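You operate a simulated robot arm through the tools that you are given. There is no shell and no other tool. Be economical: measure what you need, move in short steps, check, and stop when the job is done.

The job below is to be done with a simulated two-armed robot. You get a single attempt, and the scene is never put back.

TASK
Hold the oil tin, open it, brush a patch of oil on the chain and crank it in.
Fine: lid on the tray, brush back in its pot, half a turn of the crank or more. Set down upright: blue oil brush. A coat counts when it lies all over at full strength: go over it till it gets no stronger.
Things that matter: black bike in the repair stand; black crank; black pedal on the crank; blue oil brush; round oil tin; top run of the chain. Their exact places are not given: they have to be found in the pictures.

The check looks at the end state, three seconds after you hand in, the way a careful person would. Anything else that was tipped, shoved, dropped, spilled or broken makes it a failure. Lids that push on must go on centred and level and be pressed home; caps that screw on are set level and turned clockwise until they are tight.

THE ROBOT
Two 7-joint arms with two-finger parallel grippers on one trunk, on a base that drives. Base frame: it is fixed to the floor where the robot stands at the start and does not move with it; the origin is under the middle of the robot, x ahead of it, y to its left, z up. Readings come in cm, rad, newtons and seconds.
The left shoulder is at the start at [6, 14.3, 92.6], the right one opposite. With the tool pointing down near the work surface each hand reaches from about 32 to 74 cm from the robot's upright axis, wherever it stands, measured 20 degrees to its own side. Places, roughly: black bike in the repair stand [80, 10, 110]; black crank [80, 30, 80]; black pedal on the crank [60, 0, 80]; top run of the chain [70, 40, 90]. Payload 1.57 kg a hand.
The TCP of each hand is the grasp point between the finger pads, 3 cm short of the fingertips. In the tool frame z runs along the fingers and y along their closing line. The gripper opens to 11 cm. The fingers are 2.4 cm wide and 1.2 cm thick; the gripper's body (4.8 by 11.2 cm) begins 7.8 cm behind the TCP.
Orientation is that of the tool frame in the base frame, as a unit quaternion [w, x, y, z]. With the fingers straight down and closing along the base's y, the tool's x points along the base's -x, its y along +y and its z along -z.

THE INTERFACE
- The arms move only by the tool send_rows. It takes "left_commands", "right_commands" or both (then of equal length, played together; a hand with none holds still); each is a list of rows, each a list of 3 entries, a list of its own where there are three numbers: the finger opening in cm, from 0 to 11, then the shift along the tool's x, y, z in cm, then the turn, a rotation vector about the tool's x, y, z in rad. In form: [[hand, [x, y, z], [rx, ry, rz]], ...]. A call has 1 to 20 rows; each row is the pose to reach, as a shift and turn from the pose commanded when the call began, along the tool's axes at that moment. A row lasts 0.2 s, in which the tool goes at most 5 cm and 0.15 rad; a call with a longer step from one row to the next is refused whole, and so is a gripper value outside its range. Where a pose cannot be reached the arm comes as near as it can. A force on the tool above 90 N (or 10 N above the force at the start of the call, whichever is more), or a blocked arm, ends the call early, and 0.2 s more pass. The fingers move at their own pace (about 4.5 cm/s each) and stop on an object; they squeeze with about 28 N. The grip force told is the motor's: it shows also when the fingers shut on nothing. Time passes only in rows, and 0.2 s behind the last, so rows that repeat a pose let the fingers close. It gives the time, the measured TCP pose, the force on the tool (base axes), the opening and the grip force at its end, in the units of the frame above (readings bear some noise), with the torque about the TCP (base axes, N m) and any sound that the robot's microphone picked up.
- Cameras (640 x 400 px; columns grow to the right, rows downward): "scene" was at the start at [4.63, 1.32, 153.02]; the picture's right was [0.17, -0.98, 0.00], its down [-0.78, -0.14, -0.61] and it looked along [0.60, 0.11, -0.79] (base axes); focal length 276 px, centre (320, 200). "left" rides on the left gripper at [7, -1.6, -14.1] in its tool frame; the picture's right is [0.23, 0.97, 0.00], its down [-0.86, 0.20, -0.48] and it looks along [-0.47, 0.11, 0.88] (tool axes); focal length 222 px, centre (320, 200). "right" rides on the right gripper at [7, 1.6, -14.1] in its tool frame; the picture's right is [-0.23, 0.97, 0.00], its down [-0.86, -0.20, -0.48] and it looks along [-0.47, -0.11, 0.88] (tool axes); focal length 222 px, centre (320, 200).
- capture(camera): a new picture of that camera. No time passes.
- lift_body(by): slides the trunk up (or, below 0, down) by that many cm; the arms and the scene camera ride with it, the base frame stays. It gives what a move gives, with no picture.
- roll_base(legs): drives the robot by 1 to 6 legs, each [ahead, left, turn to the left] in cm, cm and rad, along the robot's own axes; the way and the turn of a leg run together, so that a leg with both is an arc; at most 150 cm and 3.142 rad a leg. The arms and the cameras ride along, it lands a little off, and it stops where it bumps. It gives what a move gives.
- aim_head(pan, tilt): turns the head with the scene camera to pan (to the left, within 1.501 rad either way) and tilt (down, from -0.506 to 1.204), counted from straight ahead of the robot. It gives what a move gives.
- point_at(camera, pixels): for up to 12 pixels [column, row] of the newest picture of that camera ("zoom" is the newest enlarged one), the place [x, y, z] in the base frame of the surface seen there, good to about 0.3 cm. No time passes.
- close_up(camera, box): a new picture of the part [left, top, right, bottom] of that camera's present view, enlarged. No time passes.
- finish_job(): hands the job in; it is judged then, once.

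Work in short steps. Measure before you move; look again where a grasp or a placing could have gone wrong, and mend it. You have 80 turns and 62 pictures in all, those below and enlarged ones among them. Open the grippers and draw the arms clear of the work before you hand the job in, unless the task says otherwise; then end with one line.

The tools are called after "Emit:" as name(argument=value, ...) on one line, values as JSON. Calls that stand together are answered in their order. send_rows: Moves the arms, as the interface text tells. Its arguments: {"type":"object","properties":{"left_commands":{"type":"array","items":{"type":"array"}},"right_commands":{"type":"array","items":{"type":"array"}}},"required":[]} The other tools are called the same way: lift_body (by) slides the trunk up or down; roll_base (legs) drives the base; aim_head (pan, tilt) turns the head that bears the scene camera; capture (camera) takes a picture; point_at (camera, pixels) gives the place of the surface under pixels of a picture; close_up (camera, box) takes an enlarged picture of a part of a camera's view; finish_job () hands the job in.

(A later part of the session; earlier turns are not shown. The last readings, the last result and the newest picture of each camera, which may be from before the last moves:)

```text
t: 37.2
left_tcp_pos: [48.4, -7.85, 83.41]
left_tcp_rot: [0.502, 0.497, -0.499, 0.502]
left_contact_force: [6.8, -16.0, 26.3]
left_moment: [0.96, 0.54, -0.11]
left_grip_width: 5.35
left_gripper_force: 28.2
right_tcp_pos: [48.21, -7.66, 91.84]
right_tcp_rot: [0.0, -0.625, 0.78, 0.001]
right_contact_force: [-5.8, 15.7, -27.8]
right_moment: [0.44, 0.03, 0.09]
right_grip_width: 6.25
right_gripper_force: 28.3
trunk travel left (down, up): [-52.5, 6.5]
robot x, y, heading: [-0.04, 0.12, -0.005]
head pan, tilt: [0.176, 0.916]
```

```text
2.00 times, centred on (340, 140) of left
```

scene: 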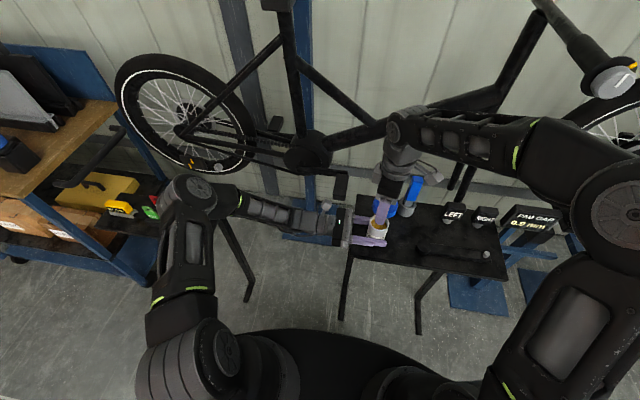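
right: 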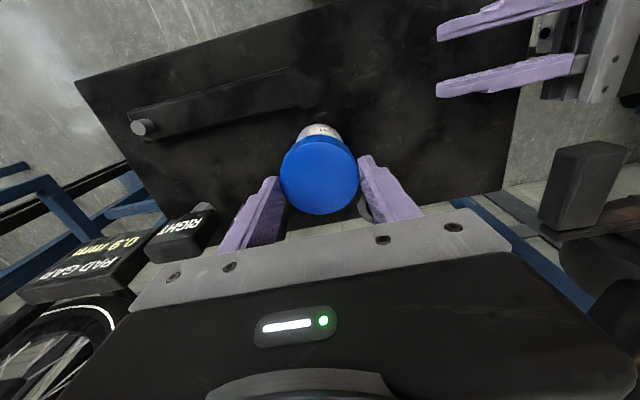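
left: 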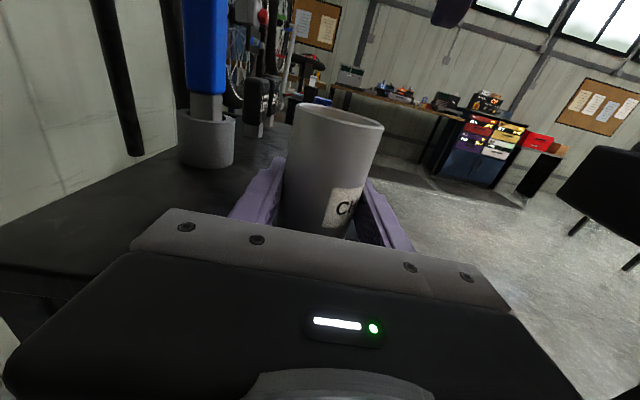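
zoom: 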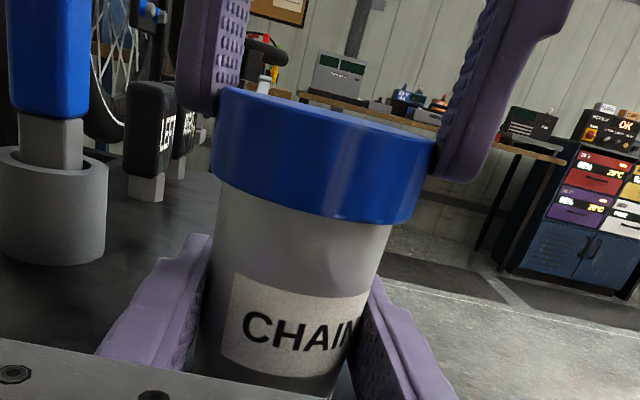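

It holds at 27 N and needs more turning. I'll unload, release, wind back clockwise 2.1 rad, regrip a bit lower and twist again, as worked the first time.

Emit:
send_rows(right_commands=[[3, [0, 0, 0.5], [0, 0, 0]], [3, [0, 0, 0.9], [0, 0, 0]], [7, [0, 0, 0.9], [0, 0, 0]], [8.5, [0, 0, 1.3], [0, 0, 0]], [8.5, [0, 0, 1.75], [0, 0, 0.15]], [8.5, [0, 0, 1.75], [0, 0, 0.3]], [8.5, [0, 0, 1.75], [0, 0, 0.45]], [8.5, [0, 0, 1.75], [0, 0, 0.6]], [8.5, [0, 0, 1.75], [0, 0, 0.75]], [8.5, [0, 0, 1.75], [0, 0, 0.9]], [8.5, [0, 0, 1.75], [0, 0, 1.05]], [8.5, [0, 0, 1.75], [0, 0, 1.2]], [8.5, [0, 0, 1.75], [0, 0, 1.35]], [8.5, [0, 0, 1.75], [0, 0, 1.5]], [8.5, [0, 0, 1.75], [0, 0, 1.65]], [8.5, [0, 0, 1.75], [0, 0, 1.8]], [8.5, [0, 0, 1.75], [0, 0, 1.95]], [5, [0, 0, 1.75], [0, 0, 2.1]], [2, [0, 0, 1.75], [0, 0, 2.1]], [2, [0, 0, 1.75], [0, 0, 2.1]]])

Emit:
send_rows(right_commands=[[2, [0, 0, 0], [0, 0, 0]], [2, [0, 0, 0], [0, 0, 0]], [2, [0, 0, 0], [0, 0, -0.15]], [2, [0, 0, 0], [0, 0, -0.3]], [2, [0, 0, 0], [0, 0, -0.45]], [2, [0, 0, 0], [0, 0, -0.6]], [2, [0, 0, 0], [0, 0, -0.75]], [2, [0, 0, 0], [0, 0, -0.9]], [2, [0, 0, 0], [0, 0, -1.05]], [2, [0, 0, 0], [0, 0, -1.2]], [2, [0, 0, 0], [0, 0, -1.35]], [2, [0, 0, 0], [0, 0, -1.5]], [2, [0, 0, 0], [0, 0, -1.65]], [2, [0, 0, 0], [0, 0, -1.8]], [2, [0, 0, 0], [0, 0, -1.95]], [2, [0, 0, 0], [0, 0, -2.1]]])

Emit:
close_up(camera="left", box=[200, 40, 480, 240])

```text
t: 41.4
left_tcp_pos: [48.35, -7.73, 83.2]
left_tcp_rot: [0.501, 0.499, -0.5, 0.5]
left_contact_force: [-1.9, -5.8, -2.3]
left_moment: [0.26, -0.08, 0.02]
left_grip_width: 5.33
left_gripper_force: 28.1
right_tcp_pos: [48.45, -7.61, 90.15]
right_tcp_rot: [0.001, 0.367, 0.93, 0.001]
right_contact_force: [1.8, 6.8, -0.3]
right_moment: [0.12, -0.05, -0.01]
right_grip_width: 6.45
right_gripper_force: 28.1
trunk travel left (down, up): [-52.5, 6.5]
robot x, y, heading: [-0.13, 0.19, 0.001]
head pan, tilt: [0.176, 0.916]
```

```text
t: 44.8
left_tcp_pos: [48.41, -7.72, 83.04]
left_tcp_rot: [0.5, 0.5, -0.5, 0.5]
left_contact_force: [-16.0, -7.1, -2.7]
left_moment: [0.19, -0.42, 0.95]
left_grip_width: 5.16
left_gripper_force: 28.1
right_tcp_pos: [48.56, -7.58, 90.21]
right_tcp_rot: [0.001, -0.626, 0.78, 0.001]
right_contact_force: [15.9, 5.9, 1.6]
right_moment: [0.23, -0.68, -0.95]
right_grip_width: 6.43
right_gripper_force: 27.9
trunk travel left (down, up): [-52.5, 6.5]
robot x, y, heading: [-0.32, -0.08, 0.006]
head pan, tilt: [0.176, 0.916]
```

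```text
2.00 times, centred on (340, 140) of left
```

zoom: 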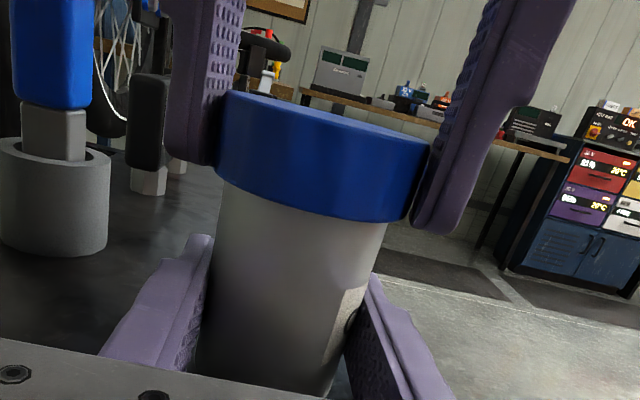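

The tin itself turned in the left hand, and friction slips near 36 N. I'll unwind the twist so all the friction serves the pull, then pull straight up slowly to 1.2 cm.

Emit:
send_rows(right_commands=[[2, [0, 0, 0], [0, 0, 0.1]], [2, [0, 0, 0], [0, 0, 0.2]], [2, [0, 0, -0.2], [0, 0, 0.2]], [2, [0, 0, -0.4], [0, 0, 0.2]], [2, [0, 0, -0.55], [0, 0, 0.2]], [2, [0, 0, -0.65], [0, 0, 0.2]], [2, [0, 0, -0.75], [0, 0, 0.2]], [2, [0, 0, -0.85], [0, 0, 0.2]], [2, [0, 0, -0.95], [0, 0, 0.2]], [2, [0, 0, -1.05], [0, 0, 0.2]]])

Emit:
close_up(camera="left", box=[200, 40, 480, 240])

```text
t: 47.0
left_tcp_pos: [48.34, -7.79, 83.22]
left_tcp_rot: [0.502, 0.498, -0.501, 0.5]
left_contact_force: [-10.7, 3.5, 25.1]
left_moment: [-0.1, -0.62, 0.33]
left_grip_width: 5.11
left_gripper_force: 28.1
right_tcp_pos: [48.29, -7.56, 91.14]
right_tcp_rot: [-0.001, -0.543, 0.839, 0.0]
right_contact_force: [11.3, -3.4, -26.7]
right_moment: [-0.12, -0.29, -0.31]
right_grip_width: 6.33
right_gripper_force: 28.2
trunk travel left (down, up): [-52.5, 6.5]
robot x, y, heading: [-0.17, 0.14, 0.005]
head pan, tilt: [0.176, 0.916]
```

```text
2.00 times, centred on (340, 140) of left
```

zoom: 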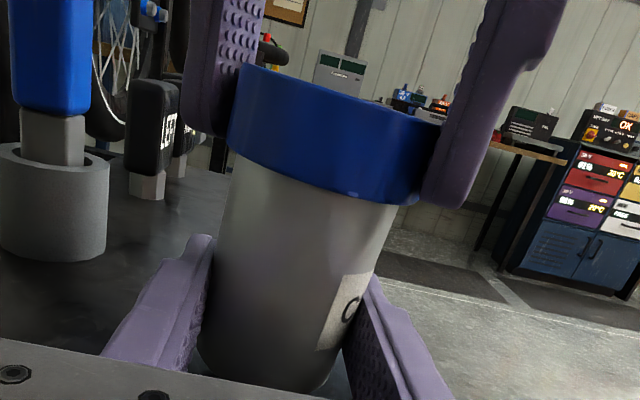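

The tin slid up about 0.6 cm in the left grip and the lid is still on. I'll reset: open the left hand, set the tin down flat, regrip it, then take the lid with the right hand at the original low height and wound back.

Emit:
send_rows(left_commands=[[6.5, [0, 0, 0], [0, 0, 0]], [8, [0, 0, 0], [0, 0, 0]], [8, [0, 0, 0], [0, 0, 0]], [8, [0, 0, 0], [0, 0, 0]], [8, [0, 0, 0], [0, 0, 0]], [5, [0, 0, 0], [0, 0, 0]], [2, [0, 0, 0], [0, 0, 0]], [0, [0, 0, 0], [0, 0, 0]], [0, [0, 0, 0], [0, 0, 0]], [0, [0, 0, 0], [0, 0, 0]], [0, [0, 0, 0], [0, 0, 0]]], right_commands=[[2, [0, 0, 0.1], [0, 0, 0]], [2, [0, 0, 0.4], [0, 0, 0]], [2, [0, 0, 0.8], [0, 0, 0]], [2, [0, 0, 1.1], [0, 0, 0]], [2, [0, 0, 1.15], [0, 0, 0]], [2, [0, 0, 1.15], [0, 0, 0]], [2, [0, 0, 1.15], [0, 0, 0]], [2, [0, 0, 1.15], [0, 0, 0]], [2, [0, 0, 1.15], [0, 0, 0]], [5, [0, 0, 1.15], [0, 0, 0]], [8.5, [0, 0, 1.15], [0, 0, 0]]])

Emit:
send_rows(right_commands=[[9, [0, 0, 0], [0, 0, 0.14]], [9, [0, 0, 0], [0, 0, 0.28]], [9, [0, 0, 0], [0, 0, 0.42]], [9, [0, 0, 0], [0, 0, 0.56]], [9, [0, 0, 0], [0, 0, 0.7]], [9, [0, 0, 0.5], [0, 0, 0.84]], [9, [0, 0, 1], [0, 0, 0.98]], [9, [0, 0, 1.5], [0, 0, 1.12]], [9, [0, 0, 1.5], [0, 0, 1.26]], [9, [0, 0, 1.5], [0, 0, 1.4]], [9, [0, 0, 1.5], [0, 0, 1.54]], [9, [0, 0, 1.5], [0, 0, 1.68]], [9, [0, 0, 1.5], [0, 0, 1.82]], [9, [0, 0, 1.5], [0, 0, 1.9]], [6, [0, 0, 1.5], [0, 0, 1.9]], [3, [0, 0, 1.5], [0, 0, 1.9]], [2, [0, 0, 1.5], [0, 0, 1.9]], [2, [0, 0, 1.5], [0, 0, 1.9]]])

Emit:
close_up(camera="left", box=[200, 40, 480, 240])

```text
t: 49.4
left_tcp_pos: [48.33, -7.72, 83.07]
left_tcp_rot: [0.501, 0.499, -0.501, 0.5]
left_contact_force: [-1.5, -1.6, 1.1]
left_moment: [-0.16, 0.13, 0.01]
left_grip_width: 4.95
left_gripper_force: 28.0
right_tcp_pos: [48.22, -7.84, 90.0]
right_tcp_rot: [-0.003, -0.543, 0.84, 0.001]
right_contact_force: [-0.6, 0.5, -0.7]
right_moment: [0.0, -0.02, 0.0]
right_grip_width: 8.48
right_gripper_force: 0.0
trunk travel left (down, up): [-52.5, 6.5]
robot x, y, heading: [-0.32, -0.03, 0.003]
head pan, tilt: [0.176, 0.916]
```

```text
t: 53.2
left_tcp_pos: [48.44, -7.53, 83.25]
left_tcp_rot: [0.498, 0.501, -0.5, 0.5]
left_contact_force: [15.2, 14.3, 2.1]
left_moment: [-0.7, 0.66, 0.08]
left_grip_width: 4.98
left_gripper_force: 27.9
right_tcp_pos: [48.18, -7.79, 88.47]
right_tcp_rot: [-0.002, 0.367, 0.93, -0.002]
right_contact_force: [-17.7, -15.8, 5.8]
right_moment: [-0.26, 0.14, -0.12]
right_grip_width: 6.37
right_gripper_force: 28.3
trunk travel left (down, up): [-52.5, 6.5]
robot x, y, heading: [0.22, -0.25, 0.002]
head pan, tilt: [0.176, 0.916]
```

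```text
2.00 times, centred on (340, 140) of left
```

zoom: 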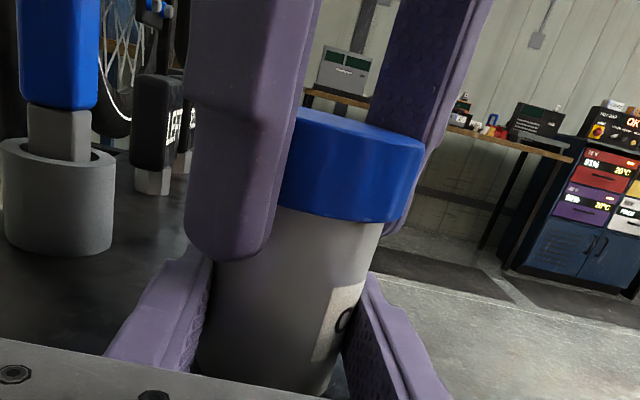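

The left grip now reads 4.95, so the tin seems slightly tapered or askew. I'll try the low-grip twist of 2.1 rad and check torque and label.

Emit:
send_rows(right_commands=[[2, [0, 0, 0], [0, 0, -0.15]], [2, [0, 0, 0], [0, 0, -0.3]], [2, [0, 0, 0], [0, 0, -0.45]], [2, [0, 0, 0], [0, 0, -0.6]], [2, [0, 0, 0], [0, 0, -0.75]], [2, [0, 0, 0], [0, 0, -0.9]], [2, [0, 0, 0], [0, 0, -1.05]], [2, [0, 0, 0], [0, 0, -1.2]], [2, [0, 0, 0], [0, 0, -1.35]], [2, [0, 0, 0], [0, 0, -1.5]], [2, [0, 0, 0], [0, 0, -1.65]], [2, [0, 0, 0], [0, 0, -1.8]], [2, [0, 0, 0], [0, 0, -1.95]], [2, [0, 0, 0], [0, 0, -2.1]]])

Emit:
close_up(camera="left", box=[200, 40, 480, 240])

Emit:
close_up(camera="scene", box=[340, 190, 420, 260])

```text
t: 56.2
left_tcp_pos: [48.45, -7.68, 83.07]
left_tcp_rot: [0.499, 0.501, -0.499, 0.501]
left_contact_force: [19.3, 6.2, -1.3]
left_moment: [-0.11, 0.98, 0.83]
left_grip_width: 5.19
left_gripper_force: 27.8
right_tcp_pos: [48.41, -7.72, 88.58]
right_tcp_rot: [-0.001, -0.625, 0.78, 0.0]
right_contact_force: [-18.5, -6.4, 3.7]
right_moment: [-0.12, -0.09, -0.84]
right_grip_width: 6.43
right_gripper_force: 28.3
trunk travel left (down, up): [-52.5, 6.5]
robot x, y, heading: [0.15, 0.11, -0.003]
head pan, tilt: [0.176, 0.916]
```

```text
2.00 times, centred on (340, 140) of left
```

zoom: 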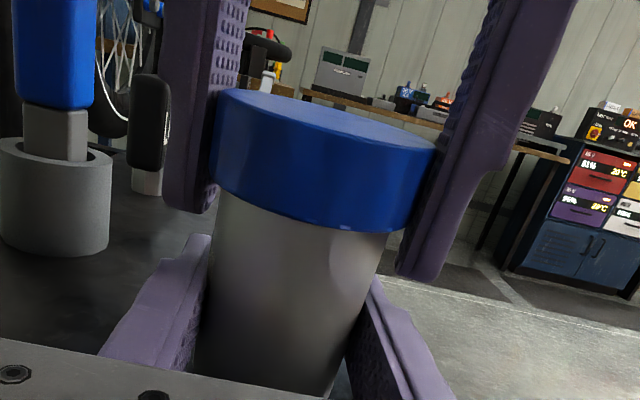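

```text
5.71 times, centred on (380, 225) of scene
```

zoom: 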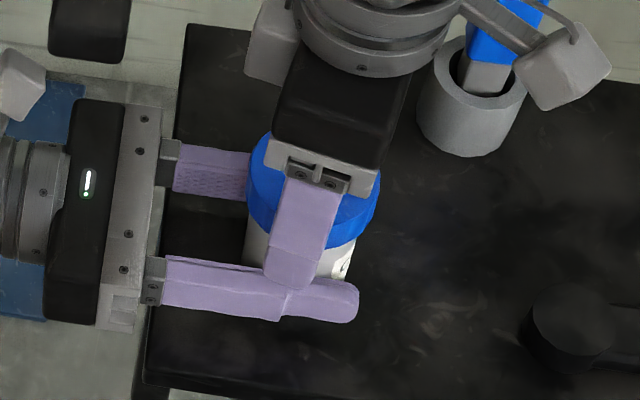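

The tin turns together with the lid, so counter-clockwise is blocked, as if it re-engaged at the end of its thread. I'll test clockwise: if it turns freely, I can screw it in part way and unscrew it properly again.

Emit:
send_rows(right_commands=[[2, [0, 0, 0], [0, 0, 0.15]], [2, [0, 0, 0], [0, 0, 0.3]], [2, [0, 0, 0], [0, 0, 0.45]], [2, [0, 0, 0], [0, 0, 0.6]], [2, [0, 0, 0], [0, 0, 0.75]], [2, [0, 0, 0], [0, 0, 0.9]], [2, [0, 0, 0], [0, 0, 1.05]], [2, [0, 0, 0], [0, 0, 1.2]]])

Emit:
close_up(camera="left", box=[200, 40, 480, 240])

```text
t: 58.0
left_tcp_pos: [48.28, -7.69, 83.16]
left_tcp_rot: [0.5, 0.5, -0.5, 0.5]
left_contact_force: [23.1, -19.7, -5.3]
left_moment: [0.58, 0.82, -0.15]
left_grip_width: 5.08
left_gripper_force: 28.3
right_tcp_pos: [48.37, -7.45, 88.74]
right_tcp_rot: [0.0, -0.074, 0.997, 0.002]
right_contact_force: [-21.7, 18.9, 7.8]
right_moment: [0.38, 0.26, 0.02]
right_grip_width: 6.41
right_gripper_force: 28.2
trunk travel left (down, up): [-52.5, 6.5]
robot x, y, heading: [0.02, 0.18, 0.002]
head pan, tilt: [0.176, 0.916]
```

```text
2.00 times, centred on (340, 140) of left
```

zoom: 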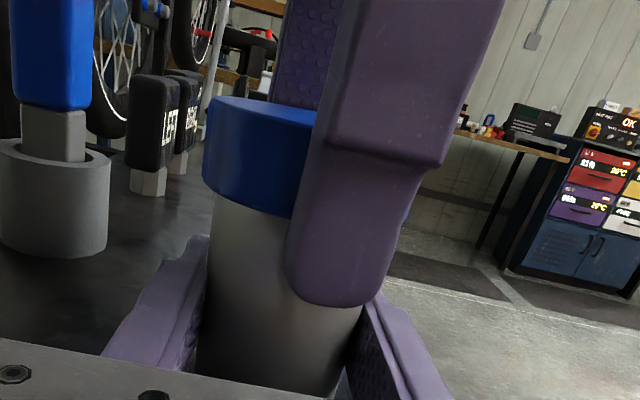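

Clockwise turned freely with almost no torque, and the tin stayed put. So it re-engaged at the thread's loose end. I'll turn on 0.9 rad clockwise, then unscrew while watching.

Emit:
send_rows(right_commands=[[2, [0, 0, 0], [0, 0, 0.15]], [2, [0, 0, 0], [0, 0, 0.3]], [2, [0, 0, 0], [0, 0, 0.45]], [2, [0, 0, 0], [0, 0, 0.6]], [2, [0, 0, 0], [0, 0, 0.75]], [2, [0, 0, 0], [0, 0, 0.9]]])

Emit:
close_up(camera="left", box=[200, 40, 480, 240])

```text
t: 59.4
left_tcp_pos: [48.3, -7.74, 83.2]
left_tcp_rot: [0.501, 0.499, -0.5, 0.5]
left_contact_force: [16.8, -15.4, 3.6]
left_moment: [0.74, 0.69, -0.03]
left_grip_width: 5.05
left_gripper_force: 28.1
right_tcp_pos: [48.45, -7.55, 88.51]
right_tcp_rot: [-0.001, 0.367, 0.93, 0.0]
right_contact_force: [-17.6, 15.5, -0.1]
right_moment: [0.12, 0.18, -0.02]
right_grip_width: 6.36
right_gripper_force: 28.3
trunk travel left (down, up): [-52.5, 6.5]
robot x, y, heading: [0.04, 0.03, 0.002]
head pan, tilt: [0.176, 0.916]
```

```text
2.00 times, centred on (340, 140) of left
```

zoom: 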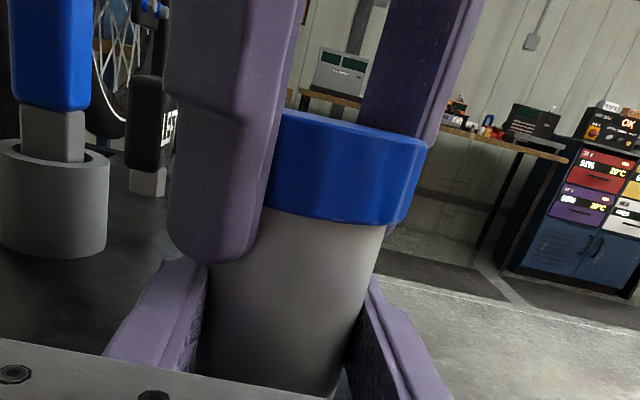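

It turned 2.1 rad clockwise with zero torque. Now I'll unscrew by 2.1 rad without lift and read the torque.

Emit:
send_rows(right_commands=[[2, [0, 0, 0], [0, 0, -0.15]], [2, [0, 0, 0], [0, 0, -0.3]], [2, [0, 0, 0], [0, 0, -0.45]], [2, [0, 0, 0], [0, 0, -0.6]], [2, [0, 0, 0], [0, 0, -0.75]], [2, [0, 0, 0], [0, 0, -0.9]], [2, [0, 0, 0], [0, 0, -1.05]], [2, [0, 0, 0], [0, 0, -1.2]], [2, [0, 0, 0], [0, 0, -1.35]], [2, [0, 0, 0], [0, 0, -1.5]], [2, [0, 0, 0], [0, 0, -1.65]], [2, [0, 0, 0], [0, 0, -1.8]], [2, [0, 0, 0], [0, 0, -1.95]], [2, [0, 0, 0], [0, 0, -2.05]]])

Emit:
send_rows(right_commands=[[2, [0, 0, -0.2], [0, 0, 0]], [2, [0, 0, -0.4], [0, 0, 0]], [2, [0, 0, -0.5], [0, 0, 0]]])

```text
t: 62.4
left_tcp_pos: [48.3, -7.7, 83.18]
left_tcp_rot: [0.501, 0.5, -0.499, 0.5]
left_contact_force: [2.7, -2.3, 6.8]
left_moment: [0.13, 0.28, 0.01]
left_grip_width: 4.98
left_gripper_force: 27.5
right_tcp_pos: [48.26, -7.95, 88.37]
right_tcp_rot: [-0.001, -0.606, 0.795, -0.001]
right_contact_force: [-3.7, 4.5, -2.2]
right_moment: [-0.02, -0.02, -0.03]
right_grip_width: 6.41
right_gripper_force: 28.0
trunk travel left (down, up): [-52.5, 6.5]
robot x, y, heading: [0.03, -0.26, -0.0]
head pan, tilt: [0.176, 0.916]
```

```text
t: 63.2
left_tcp_pos: [48.3, -7.65, 83.07]
left_tcp_rot: [0.501, 0.5, -0.5, 0.499]
left_contact_force: [-1.1, -0.5, 4.6]
left_moment: [-0.08, 0.13, -0.05]
left_grip_width: 4.99
left_gripper_force: 27.8
right_tcp_pos: [48.38, -7.82, 89.09]
right_tcp_rot: [0.0, -0.606, 0.796, 0.0]
right_contact_force: [-1.6, 0.2, -1.0]
right_moment: [-0.02, -0.01, -0.03]
right_grip_width: 6.37
right_gripper_force: 28.3
trunk travel left (down, up): [-52.5, 6.5]
robot x, y, heading: [-0.1, -0.02, 0.0]
head pan, tilt: [0.176, 0.916]
```

At 0.5 cm up the force is near zero, so the lid is off this time. I'll lift it and carry it straight to (54,-22.3), stopping just above the table.

Emit:
send_rows(right_commands=[[2, [0, 0, -1], [0, 0, 0]], [2, [0, 0, -2.5], [0, 0, 0]], [2, [0, 0, -5], [0, 0, 0]], [2, [0, 0, -7.5], [0, 0, 0]], [2, [1.4, -1, -7.5], [0, 0, 0.15]], [2, [2.8, -2, -7.5], [0, 0, 0.3]], [2, [4.2, -3, -7.5], [0, 0, 0.45]], [2, [5.6, -4, -7.5], [0, 0, 0.6]], [2, [7, -5, -7.5], [0, 0, 0.75]], [2, [8.4, -6, -7.5], [0, 0, 0.9]], [2, [9.8, -7, -7.5], [0, 0, 1.05]], [2, [11.2, -8.2, -7.5], [0, 0, 1.2]], [2, [12.53, -9.29, -7.5], [0, 0, 1.3]], [2, [12.53, -9.29, -3.5], [0, 0, 1.3]], [2, [12.53, -9.29, 0], [0, 0, 1.3]]])

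Emit:
close_up(camera="scene", box=[340, 160, 520, 280])

```text
t: 66.4
left_tcp_pos: [48.28, -7.71, 83.07]
left_tcp_rot: [0.5, 0.5, -0.5, 0.5]
left_contact_force: [-0.4, -1.3, 0.0]
left_moment: [-0.1, -0.01, -0.03]
left_grip_width: 4.97
left_gripper_force: 27.8
right_tcp_pos: [54.12, -22.39, 88.96]
right_tcp_rot: [0.0, 0.0, 1.0, 0.0]
right_contact_force: [-0.5, 0.2, 0.1]
right_moment: [-0.01, -0.04, -0.01]
right_grip_width: 6.35
right_gripper_force: 27.1
trunk travel left (down, up): [-52.5, 6.5]
robot x, y, heading: [-0.3, -0.23, -0.006]
head pan, tilt: [0.176, 0.916]
```

```text
3.33 times, centred on (430, 220) of scene
```

zoom: 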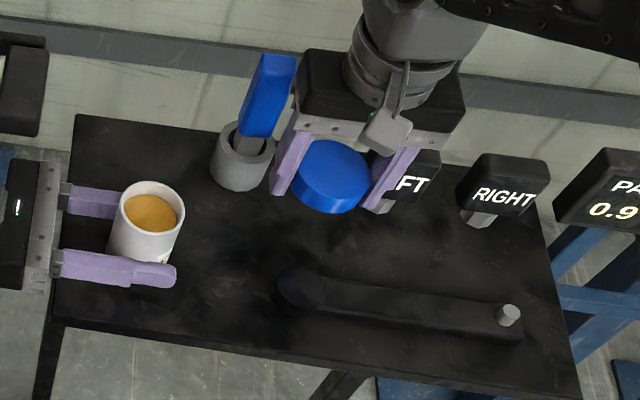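

The oil is visible in the open tin and the lid is in the right hand. I'll lower until the fingertips are just above the table.

Emit:
send_rows(right_commands=[[2, [0, 0, 2], [0, 0, 0]], [2, [0, 0, 4], [0, 0, 0]], [2, [0, 0, 5.2], [0, 0, 0]], [2, [0, 0, 5.7], [0, 0, 0]], [2, [0, 0, 5.7], [0, 0, 0]]])

```text
t: 67.6
left_tcp_pos: [48.28, -7.88, 83.09]
left_tcp_rot: [0.5, 0.5, -0.5, 0.499]
left_contact_force: [-0.4, 0.4, 0.3]
left_moment: [-0.11, 0.03, -0.04]
left_grip_width: 4.95
left_gripper_force: 28.5
right_tcp_pos: [54.11, -22.3, 83.28]
right_tcp_rot: [0.0, 0.0, 1.0, 0.0]
right_contact_force: [-0.2, 0.2, -0.4]
right_moment: [-0.04, 0.01, 0.02]
right_grip_width: 6.38
right_gripper_force: 27.4
trunk travel left (down, up): [-52.5, 6.5]
robot x, y, heading: [-0.14, -0.54, 0.002]
head pan, tilt: [0.176, 0.916]
```

The fingertips are about 0.3 cm off the table. I'll open gently so the lid settles flat, then rise straight up.

Emit:
send_rows(right_commands=[[2, [0, 0, 0.2], [0, 0, 0]], [7, [0, 0, 0.2], [0, 0, 0]], [7.6, [0, 0, 0.2], [0, 0, 0]], [7.8, [0, 0, 0.2], [0, 0, 0]], [7.8, [0, 0, 0.2], [0, 0, 0]], [7.8, [0, 0, -2.5], [0, 0, 0]], [7.8, [0, 0, -7], [0, 0, 0]], [7.8, [0, 0, -11.5], [0, 0, 0]], [7.8, [0, 0, -16], [0, 0, 0]]])

Emit:
close_up(camera="scene", box=[350, 165, 470, 255])

Emit:
point_at(camera="zoom", pixels=[[320, 190], [110, 215], [60, 195], [345, 60], [320, 100], [290, 148], [312, 165], [270, 160], [312, 143], [265, 150], [330, 155], [330, 65]])

```text
t: 69.6
left_tcp_pos: [48.32, -7.66, 83.16]
left_tcp_rot: [0.5, 0.5, -0.5, 0.499]
left_contact_force: [-1.0, 0.0, -0.1]
left_moment: [-0.05, 0.04, -0.01]
left_grip_width: 4.97
left_gripper_force: 28.1
right_tcp_pos: [53.81, -22.11, 99.42]
right_tcp_rot: [0.0, 0.0, 1.0, 0.0]
right_contact_force: [-0.2, -0.5, 0.2]
right_moment: [0.01, 0.03, 0.02]
right_grip_width: 7.79
right_gripper_force: 0.0
trunk travel left (down, up): [-52.5, 6.5]
robot x, y, heading: [0.24, 0.27, -0.001]
head pan, tilt: [0.176, 0.916]
```

```text
4.44 times, centred on (410, 210) of scene
```

zoom: 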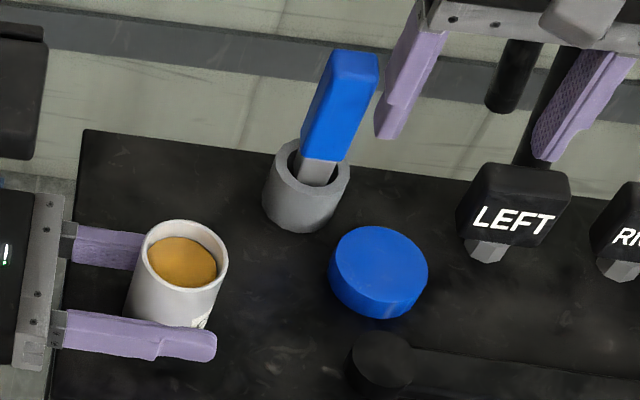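

```text
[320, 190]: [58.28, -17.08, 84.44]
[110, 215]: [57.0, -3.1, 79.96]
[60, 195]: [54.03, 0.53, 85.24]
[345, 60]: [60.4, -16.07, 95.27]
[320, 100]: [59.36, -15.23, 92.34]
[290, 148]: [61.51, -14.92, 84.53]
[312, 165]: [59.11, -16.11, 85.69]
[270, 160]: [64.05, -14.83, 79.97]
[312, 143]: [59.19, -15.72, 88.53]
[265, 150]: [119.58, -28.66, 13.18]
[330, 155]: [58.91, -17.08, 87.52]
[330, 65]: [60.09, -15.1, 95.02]
```

The lid lies flat on the tray and oil shows in the tin. I'll open the left hand and back it away along +y, since the tin stands on its own, and measure obstacles for the base.

Emit:
send_rows(left_commands=[[6, [0, 0, 0], [0, 0, 0]], [8, [0, 0, 0], [0, 0, 0]], [10, [0, 0, 0], [0, 0, 0]], [10, [0, 0, -4], [0, 0, 0]], [10, [0, 0, -8], [0, 0, 0]], [10, [0, 0, -12], [0, 0, 0]], [10, [2, 0, -16], [0, 0, 0]]], right_commands=[[6, [-1.5, 1.5, 0], [0, 0, 0]], [6, [-3, 3, 0], [0, 0, 0]], [6, [-4.5, 4.5, 0], [0, 0, 0]], [6, [-6, 5.7, 0], [0, 0, 0]], [6, [-6, 5.7, 0], [0, 0, 0]], [6, [-6, 5.7, 0], [0, 0, 0]], [6, [-6, 5.7, 0], [0, 0, 0]]])

Emit:
capture(camera="scene")

Emit:
capture(camera="right")

Emit:
point_at(camera="scene", pixels=[[330, 335], [240, 350], [250, 295], [183, 285], [200, 245], [215, 210], [140, 240], [342, 315], [418, 328], [290, 330], [120, 300], [380, 350]])

```text
t: 71.2
left_tcp_pos: [48.12, 8.56, 85.43]
left_tcp_rot: [-0.501, -0.499, 0.501, -0.499]
left_contact_force: [0.0, -0.1, -0.7]
left_moment: [-0.02, 0.01, 0.02]
left_grip_width: 10.01
left_gripper_force: 0.1
right_tcp_pos: [60.06, -16.45, 99.62]
right_tcp_rot: [0.001, 0.001, 1.0, -0.001]
right_contact_force: [0.6, -0.4, 0.6]
right_moment: [-0.03, 0.0, -0.03]
right_grip_width: 6.0
right_gripper_force: 0.0
trunk travel left (down, up): [-52.5, 6.5]
robot x, y, heading: [-0.06, 0.05, -0.002]
head pan, tilt: [0.176, 0.916]
```

```text
24 pictures are left
```

scene: 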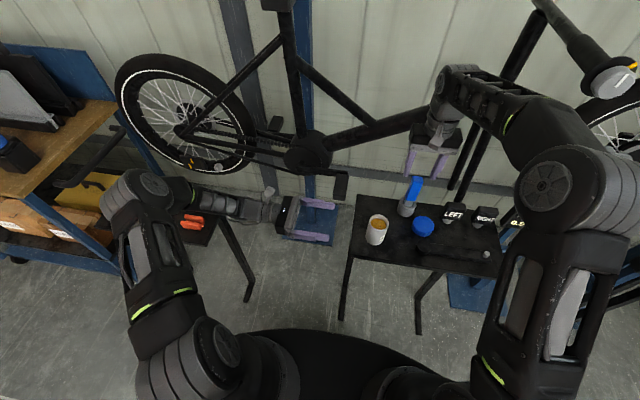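

```text
23 pictures are left
```

right: 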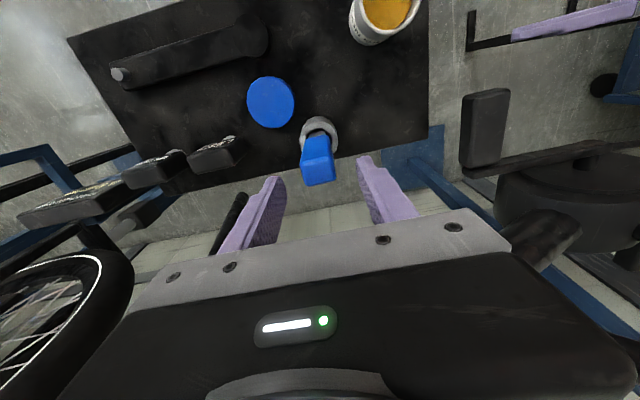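

```text
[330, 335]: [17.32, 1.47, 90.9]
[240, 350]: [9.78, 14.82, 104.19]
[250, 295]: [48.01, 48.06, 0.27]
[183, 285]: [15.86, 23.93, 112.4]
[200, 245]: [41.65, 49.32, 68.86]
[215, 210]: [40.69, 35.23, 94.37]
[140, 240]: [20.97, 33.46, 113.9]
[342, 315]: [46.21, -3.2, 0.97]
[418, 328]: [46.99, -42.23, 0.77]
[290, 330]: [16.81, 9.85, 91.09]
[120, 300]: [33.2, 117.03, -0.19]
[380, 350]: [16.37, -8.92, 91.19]
```

The handle's top sits at (318,172) in the right picture, right under the TCP's descent line (321,171), so alignment is good. I'll descend 8.3 cm and grip it, while parking the left arm higher and back.

Emit:
send_rows(left_commands=[[10, [3, 1.5, -2], [0, 0, 0]], [10, [6, 3, -4], [0, 0, 0]], [10, [9, 5, -6], [0, 0, 0]], [10, [12, 7, -8], [0, 0, 0]], [10, [15, 9, -10], [0, 0, 0]], [10, [18, 11, -12], [0, 0, 0]], [10, [20, 13, -14], [0, 0, 0]], [10, [21, 14, -15], [0, 0, 0]]], right_commands=[[6, [0, -0.1, 3], [0, 0, 0]], [6, [0, -0.1, 6], [0, 0, 0]], [6, [0, -0.1, 8.3], [0, 0, 0]], [4, [0, -0.1, 8.3], [0, 0, 0]], [2, [0, -0.1, 8.3], [0, 0, 0]], [0, [0, -0.1, 8.3], [0, 0, 0]], [0, [0, -0.1, 8.3], [0, 0, 0]], [0, [0, -0.1, 8.3], [0, 0, 0]]])

```text
t: 73.0
left_tcp_pos: [34.14, 23.37, 106.35]
left_tcp_rot: [-0.5, -0.501, 0.501, -0.499]
left_contact_force: [0.0, -0.3, 0.1]
left_moment: [0.02, -0.01, 0.02]
left_grip_width: 10.01
left_gripper_force: 0.1
right_tcp_pos: [60.16, -16.54, 90.86]
right_tcp_rot: [0.0, 0.001, 1.0, 0.0]
right_contact_force: [1.2, 0.2, -0.3]
right_moment: [0.01, -0.02, 0.01]
right_grip_width: 2.96
right_gripper_force: 28.3
trunk travel left (down, up): [-52.5, 6.5]
robot x, y, heading: [-0.16, 0.12, 0.002]
head pan, tilt: [0.176, 0.916]
```

I have the brush at 2.96 cm; its home pose is TCP (60.1,-16.5,90.9). I'll lift it straight out and pull it back to a safe height before moving the base.

Emit:
send_rows(right_commands=[[0, [0, 0, -4], [0, 0, 0]], [0, [0, 0, -8], [0, 0, 0]], [0, [0, 0, -12], [0, 0, 0]], [0, [0, 0, -16], [0, 0, 0]], [0, [4, 0, -17], [0, 0, 0]], [0, [8, 0, -17], [0, 0, 0]], [0, [12, 0, -17], [0, 0, 0]]])

Emit:
roll_base(legs=[[0, 28, 0], [7, 0, 0]])

Emit:
capture(camera="scene")

```text
t: 74.6
left_tcp_pos: [34.1, 23.3, 106.3]
left_tcp_rot: [0.5, 0.5, -0.5, 0.5]
left_contact_force: [-0.6, -0.3, 0.2]
left_moment: [-0.03, -0.01, 0.05]
left_grip_width: 10.0
left_gripper_force: 0.1
right_tcp_pos: [47.61, -16.62, 108.51]
right_tcp_rot: [-0.001, 0.0, 1.0, 0.0]
right_contact_force: [0.2, -0.6, -0.2]
right_moment: [0.0, -0.02, -0.03]
right_grip_width: 2.95
right_gripper_force: 28.1
right hand out of reach, approached as far as the arm can: row 4, 5
trunk travel left (down, up): [-52.5, 6.5]
robot x, y, heading: [0.07, -0.18, 0.003]
head pan, tilt: [0.176, 0.916]
```

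```text
t: 77.1
left_tcp_pos: [41.51, 49.76, 106.21]
left_tcp_rot: [0.502, 0.498, -0.502, 0.498]
left_contact_force: [-0.2, 0.1, 0.9]
left_moment: [-0.02, -0.02, -0.02]
left_grip_width: 9.99
left_gripper_force: 0.0
right_tcp_pos: [54.77, 9.91, 108.25]
right_tcp_rot: [-0.002, 0.004, 1.0, 0.0]
right_contact_force: [0.7, -0.2, -0.1]
right_moment: [-0.04, 0.05, -0.03]
right_grip_width: 2.94
right_gripper_force: 28.6
trunk travel left (down, up): [-52.5, 6.5]
robot x, y, heading: [7.07, 27.0, -0.009]
head pan, tilt: [0.176, 0.916]
```

```text
22 pictures are left
```

scene: 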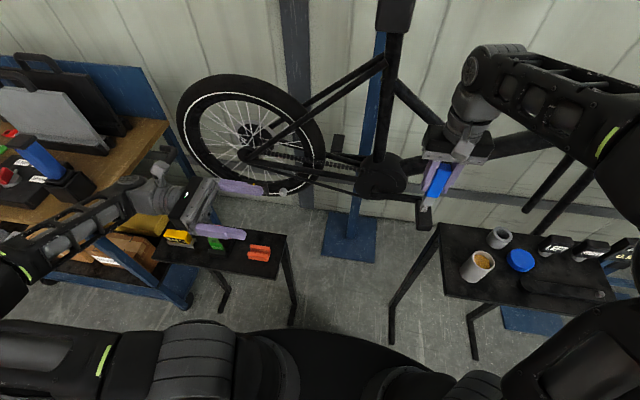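

The robot is now at (7.07,27). I'll zoom on the tin and the held brush and measure the tin mouth, oil level and pot.

Emit:
close_up(camera="scene", box=[400, 140, 560, 300])

Emit:
point_at(camera="scene", pixels=[[484, 260], [478, 252], [468, 257], [490, 256], [494, 262], [482, 270], [499, 231], [489, 234], [508, 237], [499, 229], [427, 208], [520, 259]])

```text
2.50 times, centred on (480, 220) of scene
```

zoom: 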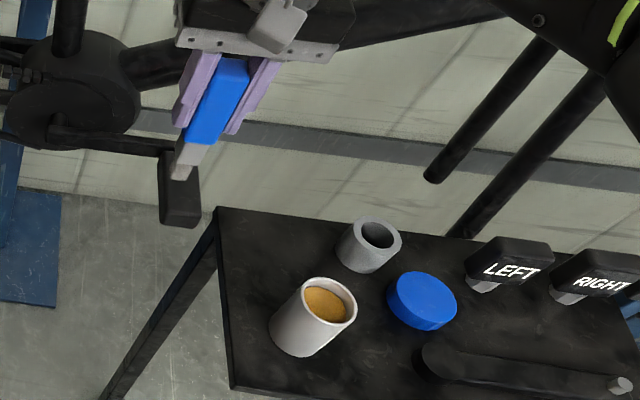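

```text
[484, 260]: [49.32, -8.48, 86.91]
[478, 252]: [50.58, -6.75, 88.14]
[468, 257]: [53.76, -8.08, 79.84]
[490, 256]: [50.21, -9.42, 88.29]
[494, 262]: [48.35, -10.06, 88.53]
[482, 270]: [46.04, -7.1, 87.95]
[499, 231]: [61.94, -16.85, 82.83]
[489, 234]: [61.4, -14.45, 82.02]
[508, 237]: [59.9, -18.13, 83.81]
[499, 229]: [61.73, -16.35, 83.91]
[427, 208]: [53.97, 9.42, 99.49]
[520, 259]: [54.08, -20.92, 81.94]
```

Now I'll measure the brush tip in that zoom.

Emit:
point_at(camera="zoom", pixels=[[179, 176], [185, 168], [176, 170], [190, 155], [182, 150], [200, 130], [190, 145], [208, 115], [236, 66], [186, 178]])

```text
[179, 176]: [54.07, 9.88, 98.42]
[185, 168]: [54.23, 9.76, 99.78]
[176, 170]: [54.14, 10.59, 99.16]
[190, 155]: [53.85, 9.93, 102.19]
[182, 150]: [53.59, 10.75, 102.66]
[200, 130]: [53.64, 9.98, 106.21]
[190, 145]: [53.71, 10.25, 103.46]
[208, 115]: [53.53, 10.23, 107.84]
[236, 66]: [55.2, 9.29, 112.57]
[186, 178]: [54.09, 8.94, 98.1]
```

The brush tip is about 10.2 cm below the TCP and in line with it, and the oil surface is at z≈86.9. I'll carry the brush over the tin's axis (48.35,-7.75).

Emit:
send_rows(right_commands=[[0, [1.5, -4.4, 0], [0, 0, 0]], [0, [3, -8.8, 0], [0, 0, 0]], [0, [4.6, -13.2, 0], [0, 0, 0]], [0, [6.26, -17.7, 0], [0, 0, 0]], [0, [6.26, -17.7, 4], [0, 0, 0]], [0, [6.26, -17.7, 6.5], [0, 0, 0]], [0, [6.26, -17.7, 6.5], [0, 0, 0]]])

Emit:
close_up(camera="scene", box=[400, 180, 560, 300])

```text
t: 78.7
left_tcp_pos: [41.46, 49.84, 106.3]
left_tcp_rot: [0.502, 0.498, -0.502, 0.498]
left_contact_force: [0.0, -0.1, 0.1]
left_moment: [0.01, 0.03, -0.01]
left_grip_width: 9.99
left_gripper_force: 0.1
right_tcp_pos: [48.07, -7.69, 101.61]
right_tcp_rot: [0.0, 0.004, 1.0, 0.0]
right_contact_force: [0.1, -0.8, -0.7]
right_moment: [-0.01, 0.06, 0.01]
right_grip_width: 2.94
right_gripper_force: 28.5
trunk travel left (down, up): [-52.5, 6.5]
robot x, y, heading: [6.95, 27.15, -0.01]
head pan, tilt: [0.176, 0.916]
```

```text
3.33 times, centred on (480, 240) of scene
```

zoom: 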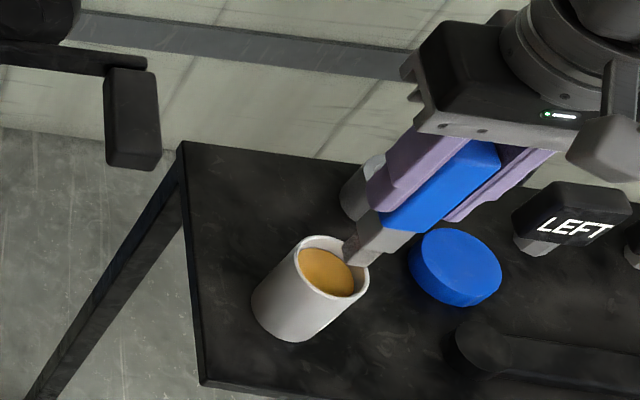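

The tip hangs just above the mouth. I'll descend into the oil to TCP z≈93.5, dwell, stir slightly, and come out slowly, watching force.

Emit:
send_rows(right_commands=[[0, [-0.2, 0, 2], [0, 0, 0]], [0, [-0.2, 0, 4], [0, 0, 0]], [0, [-0.2, 0, 6], [0, 0, 0]], [0, [-0.2, 0, 8], [0, 0, 0]], [0, [-0.2, 0, 8], [0, 0, 0]], [0, [-0.2, 0.4, 8], [0, 0, 0]], [0, [-0.2, -0.4, 8], [0, 0, 0]], [0, [-0.2, 0, 8], [0, 0, 0]], [0, [-0.2, 0, 8], [0, 0, 0]], [0, [-0.2, 0, 6], [0, 0, 0]], [0, [-0.2, 0, 4], [0, 0, 0]], [0, [-0.2, 0, 2.5], [0, 0, 0]], [0, [-0.2, 0, 2.5], [0, 0, 0]], [0, [-0.2, 0, 2.5], [0, 0, 0]], [0, [-0.2, 0, 0], [0, 0, 0]], [0, [-0.2, 0, -3], [0, 0, 0]], [0, [-0.2, 0, -6], [0, 0, 0]]])

Emit:
capture(camera="scene")

Emit:
close_up(camera="scene", box=[420, 180, 540, 290])

```text
t: 82.3
left_tcp_pos: [41.41, 49.79, 106.33]
left_tcp_rot: [0.501, 0.499, -0.501, 0.498]
left_contact_force: [0.4, 0.1, 0.1]
left_moment: [0.04, -0.03, 0.02]
left_grip_width: 9.99
left_gripper_force: 0.1
right_tcp_pos: [48.46, -7.84, 107.96]
right_tcp_rot: [0.0, 0.004, 1.0, 0.0]
right_contact_force: [0.1, 0.7, 0.9]
right_moment: [0.0, -0.01, 0.02]
right_grip_width: 2.94
right_gripper_force: 28.0
trunk travel left (down, up): [-52.5, 6.5]
robot x, y, heading: [7.17, 27.02, -0.003]
head pan, tilt: [0.176, 0.916]
```

```text
19 pictures are left
```

scene: 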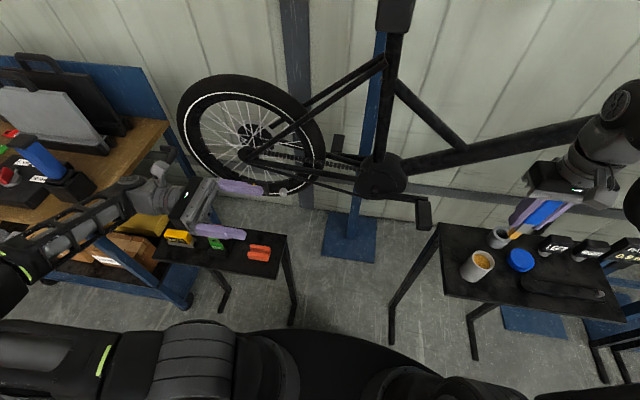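

```text
3.64 times, centred on (480, 235) of scene
```

zoom: 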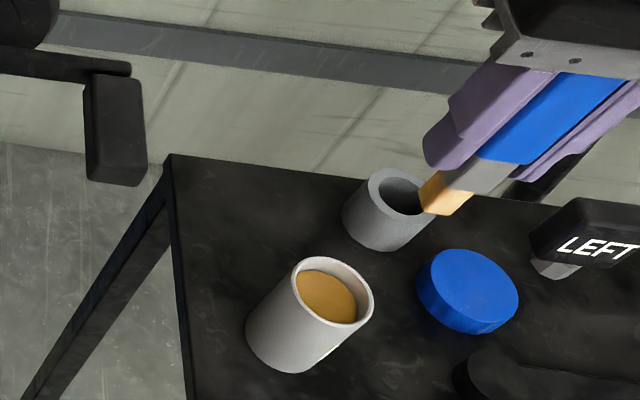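

The bristles are amber with oil. I'll carry the brush to above the chain at y≈34, tilting the tool 0.7 rad so it points forward and down, which keeps the hand clear of the frame and wheel.

Emit:
send_rows(right_commands=[[0, [-1.2, 4.2, 0], [0, -0.07, 0]], [0, [-2.6, 8.4, 0], [0, -0.14, 0]], [0, [-4.4, 12.6, 0], [0, -0.21, 0]], [0, [-6.2, 16.8, 0], [0, -0.28, 0]], [0, [-8, 21, 0], [0, -0.35, 0]], [0, [-9.8, 25.2, 0], [0, -0.42, 0]], [0, [-11.6, 29.4, 0], [0, -0.49, 0]], [0, [-13.4, 33.6, 1], [0, -0.56, 0]], [0, [-15.2, 37.8, 2], [0, -0.63, 0]], [0, [-17.5, 41.9, 4], [0, -0.7, 0]]])

Emit:
capture(camera="scene")

Emit:
close_up(camera="scene", box=[220, 110, 400, 230])

```text
refused: row 10 steps farther than a row can; nothing moved
```

```text
17 pictures are left
```

scene: 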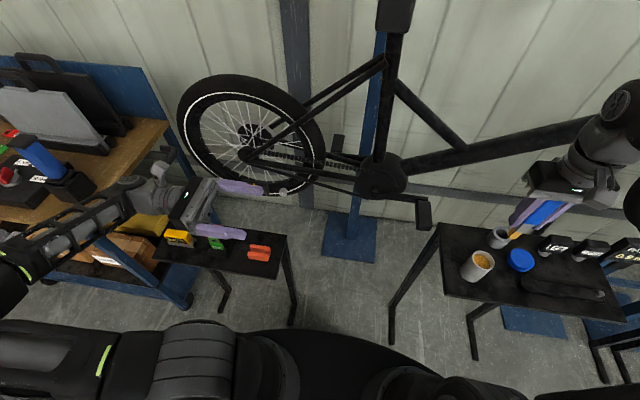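

```text
3.33 times, centred on (310, 170) of scene
```

zoom: 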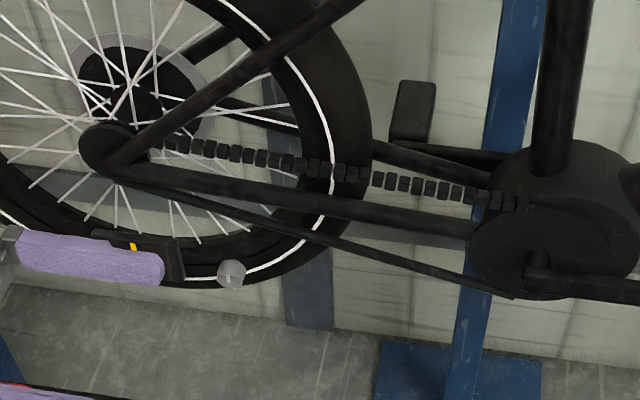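

That was refused for one over-long step, but the picture serves as the "before" view of the chain. I'll resend with an extra row.

Emit:
send_rows(right_commands=[[0, [-1.2, 4, 0], [0, -0.07, 0]], [0, [-2.6, 8, 0], [0, -0.14, 0]], [0, [-4.3, 12, 0], [0, -0.21, 0]], [0, [-6, 16, 0], [0, -0.28, 0]], [0, [-7.7, 20, 0], [0, -0.35, 0]], [0, [-9.4, 24, 0], [0, -0.42, 0]], [0, [-11.1, 28, 0], [0, -0.49, 0]], [0, [-12.8, 32, 0.5], [0, -0.56, 0]], [0, [-14.5, 36, 1.5], [0, -0.63, 0]], [0, [-16, 39, 2.8], [0, -0.7, 0]], [0, [-17.5, 41.9, 4], [0, -0.7, 0]], [0, [-17.5, 41.9, 4], [0, -0.7, 0]]])

Emit:
close_up(camera="scene", box=[220, 90, 400, 210])

```text
t: 84.9
left_tcp_pos: [41.37, 49.63, 106.32]
left_tcp_rot: [-0.502, -0.498, 0.502, -0.498]
left_contact_force: [0.3, -0.2, -0.2]
left_moment: [0.0, -0.03, -0.01]
left_grip_width: 10.0
left_gripper_force: 0.0
right_tcp_pos: [66.27, 34.02, 103.92]
right_tcp_rot: [0.344, 0.004, 0.939, -0.002]
right_contact_force: [0.0, -0.1, -0.1]
right_moment: [-0.01, -0.04, 0.03]
right_grip_width: 2.93
right_gripper_force: 27.8
trunk travel left (down, up): [-52.5, 6.5]
robot x, y, heading: [7.23, 26.72, -0.006]
head pan, tilt: [0.176, 0.916]
```

```text
3.33 times, centred on (310, 150) of scene
```

zoom: 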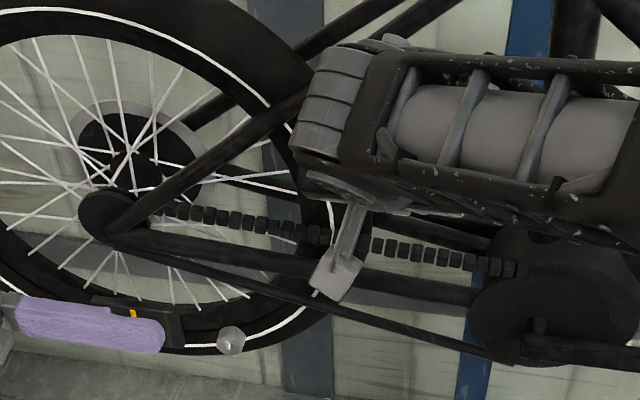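

The pose is reached, but the forearm hides the brush from the head. I'll look through the right camera.

Emit:
capture(camera="right")

```text
14 pictures are left
```

right: 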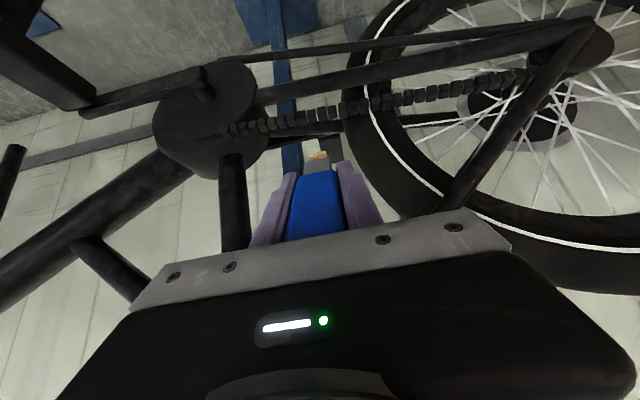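

I'll measure the brush tip (317,154) and the chain points in this view.

Emit:
point_at(camera="right", pixels=[[317, 155], [323, 155], [310, 156], [300, 116], [340, 108], [375, 100], [420, 92], [460, 86], [500, 79], [262, 126], [235, 213], [450, 195]])

```text
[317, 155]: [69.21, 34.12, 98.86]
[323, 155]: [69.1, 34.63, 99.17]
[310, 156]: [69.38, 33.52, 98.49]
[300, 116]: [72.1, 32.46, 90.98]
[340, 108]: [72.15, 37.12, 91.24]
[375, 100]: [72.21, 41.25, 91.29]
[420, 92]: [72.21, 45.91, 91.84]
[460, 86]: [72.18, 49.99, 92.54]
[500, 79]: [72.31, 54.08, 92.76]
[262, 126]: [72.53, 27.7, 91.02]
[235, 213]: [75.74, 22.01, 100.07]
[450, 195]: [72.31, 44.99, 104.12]
```

The geometry agrees: the tip centre is at about (72.8,34,96.1) and the chain top at (73,34,91.2). The seat stay at (72.3,45,104) limits strokes to y≲43. I'll lower the tip to z≈91.6 and read the force.

Emit:
send_rows(right_commands=[[0, [0.9, 0, 1.2], [0, 0, 0]], [0, [1.8, 0, 2.35], [0, 0, 0]], [0, [2.68, 0, 3.5], [0, 0, 0]], [0, [2.68, 0, 3.5], [0, 0, 0]]])

Emit:
close_up(camera="right", box=[220, 60, 420, 185])

Emit:
point_at(camera="zoom", pixels=[[310, 290], [310, 285], [250, 260], [380, 250], [420, 230], [200, 275], [310, 300]])

```text
t: 85.9
left_tcp_pos: [41.45, 49.81, 106.29]
left_tcp_rot: [-0.501, -0.498, 0.502, -0.499]
left_contact_force: [0.1, 0.0, -0.2]
left_moment: [0.03, -0.04, -0.03]
left_grip_width: 10.0
left_gripper_force: 0.0
right_tcp_pos: [66.57, 33.99, 99.53]
right_tcp_rot: [0.343, 0.004, 0.939, -0.002]
right_contact_force: [-0.6, -0.9, -0.7]
right_moment: [0.0, 0.01, -0.02]
right_grip_width: 2.95
right_gripper_force: 28.0
trunk travel left (down, up): [-52.5, 6.5]
robot x, y, heading: [7.06, 26.75, -0.006]
head pan, tilt: [0.176, 0.916]
```

```text
3.20 times, centred on (320, 122) of right
```

zoom: 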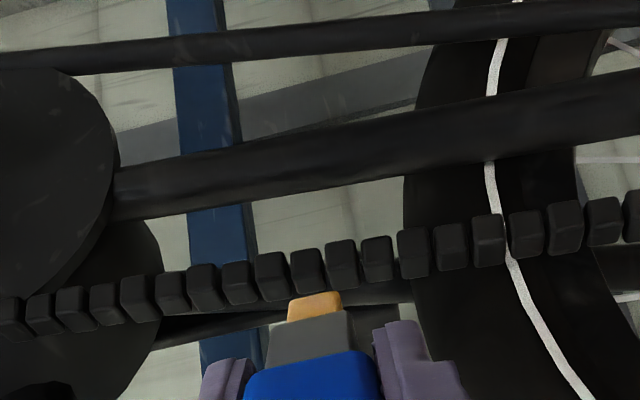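

```text
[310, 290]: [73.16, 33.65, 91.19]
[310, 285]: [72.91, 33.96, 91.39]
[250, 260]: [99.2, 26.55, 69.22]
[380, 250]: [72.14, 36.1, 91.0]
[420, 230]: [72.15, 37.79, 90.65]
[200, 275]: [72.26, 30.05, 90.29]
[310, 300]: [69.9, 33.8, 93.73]
```

The tip is right at the chain top with no force yet. I'll press 0.5 cm and make a first stroke between y=34 and 42, following the chain's slope, then look.

Emit:
send_rows(right_commands=[[0, [0.32, 0, 0.38], [0, 0, 0]], [0, [0.21, 2, 0.25], [0, 0, 0]], [0, [0.11, 4, 0.13], [0, 0, 0]], [0, [0, 6, 0], [0, 0, 0]], [0, [-0.11, 8, -0.13], [0, 0, 0]], [0, [0, 6, 0], [0, 0, 0]], [0, [0.11, 4, 0.13], [0, 0, 0]], [0, [0.21, 2, 0.25], [0, 0, 0]], [0, [0.32, 0, 0.38], [0, 0, 0]], [0, [0.21, 2, 0.25], [0, 0, 0]], [0, [0.11, 4, 0.13], [0, 0, 0]], [0, [0, 6, 0], [0, 0, 0]], [0, [-0.11, 8, -0.13], [0, 0, 0]]])

Emit:
close_up(camera="right", box=[220, 60, 420, 185])

```text
t: 88.7
left_tcp_pos: [41.49, 49.75, 106.28]
left_tcp_rot: [0.502, 0.498, -0.502, 0.498]
left_contact_force: [0.5, -0.2, 0.1]
left_moment: [-0.03, -0.01, -0.03]
left_grip_width: 9.99
left_gripper_force: 0.1
right_tcp_pos: [66.44, 41.94, 99.46]
right_tcp_rot: [0.342, 0.004, 0.94, -0.003]
right_contact_force: [0.6, -0.6, -0.7]
right_moment: [0.01, 0.05, 0.0]
right_grip_width: 2.97
right_gripper_force: 28.4
trunk travel left (down, up): [-52.5, 6.5]
robot x, y, heading: [6.5, 26.62, -0.008]
head pan, tilt: [0.176, 0.916]
```

```text
3.20 times, centred on (320, 122) of right
```

zoom: 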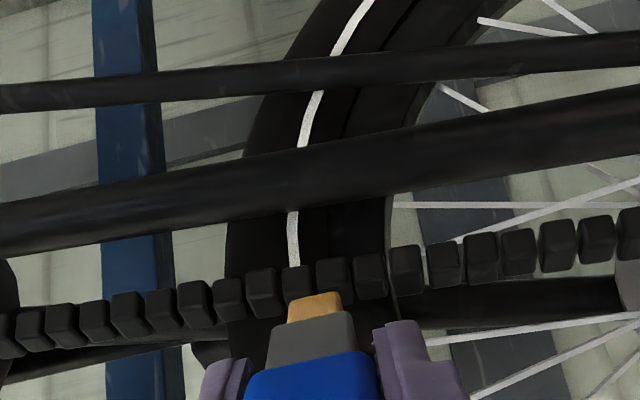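

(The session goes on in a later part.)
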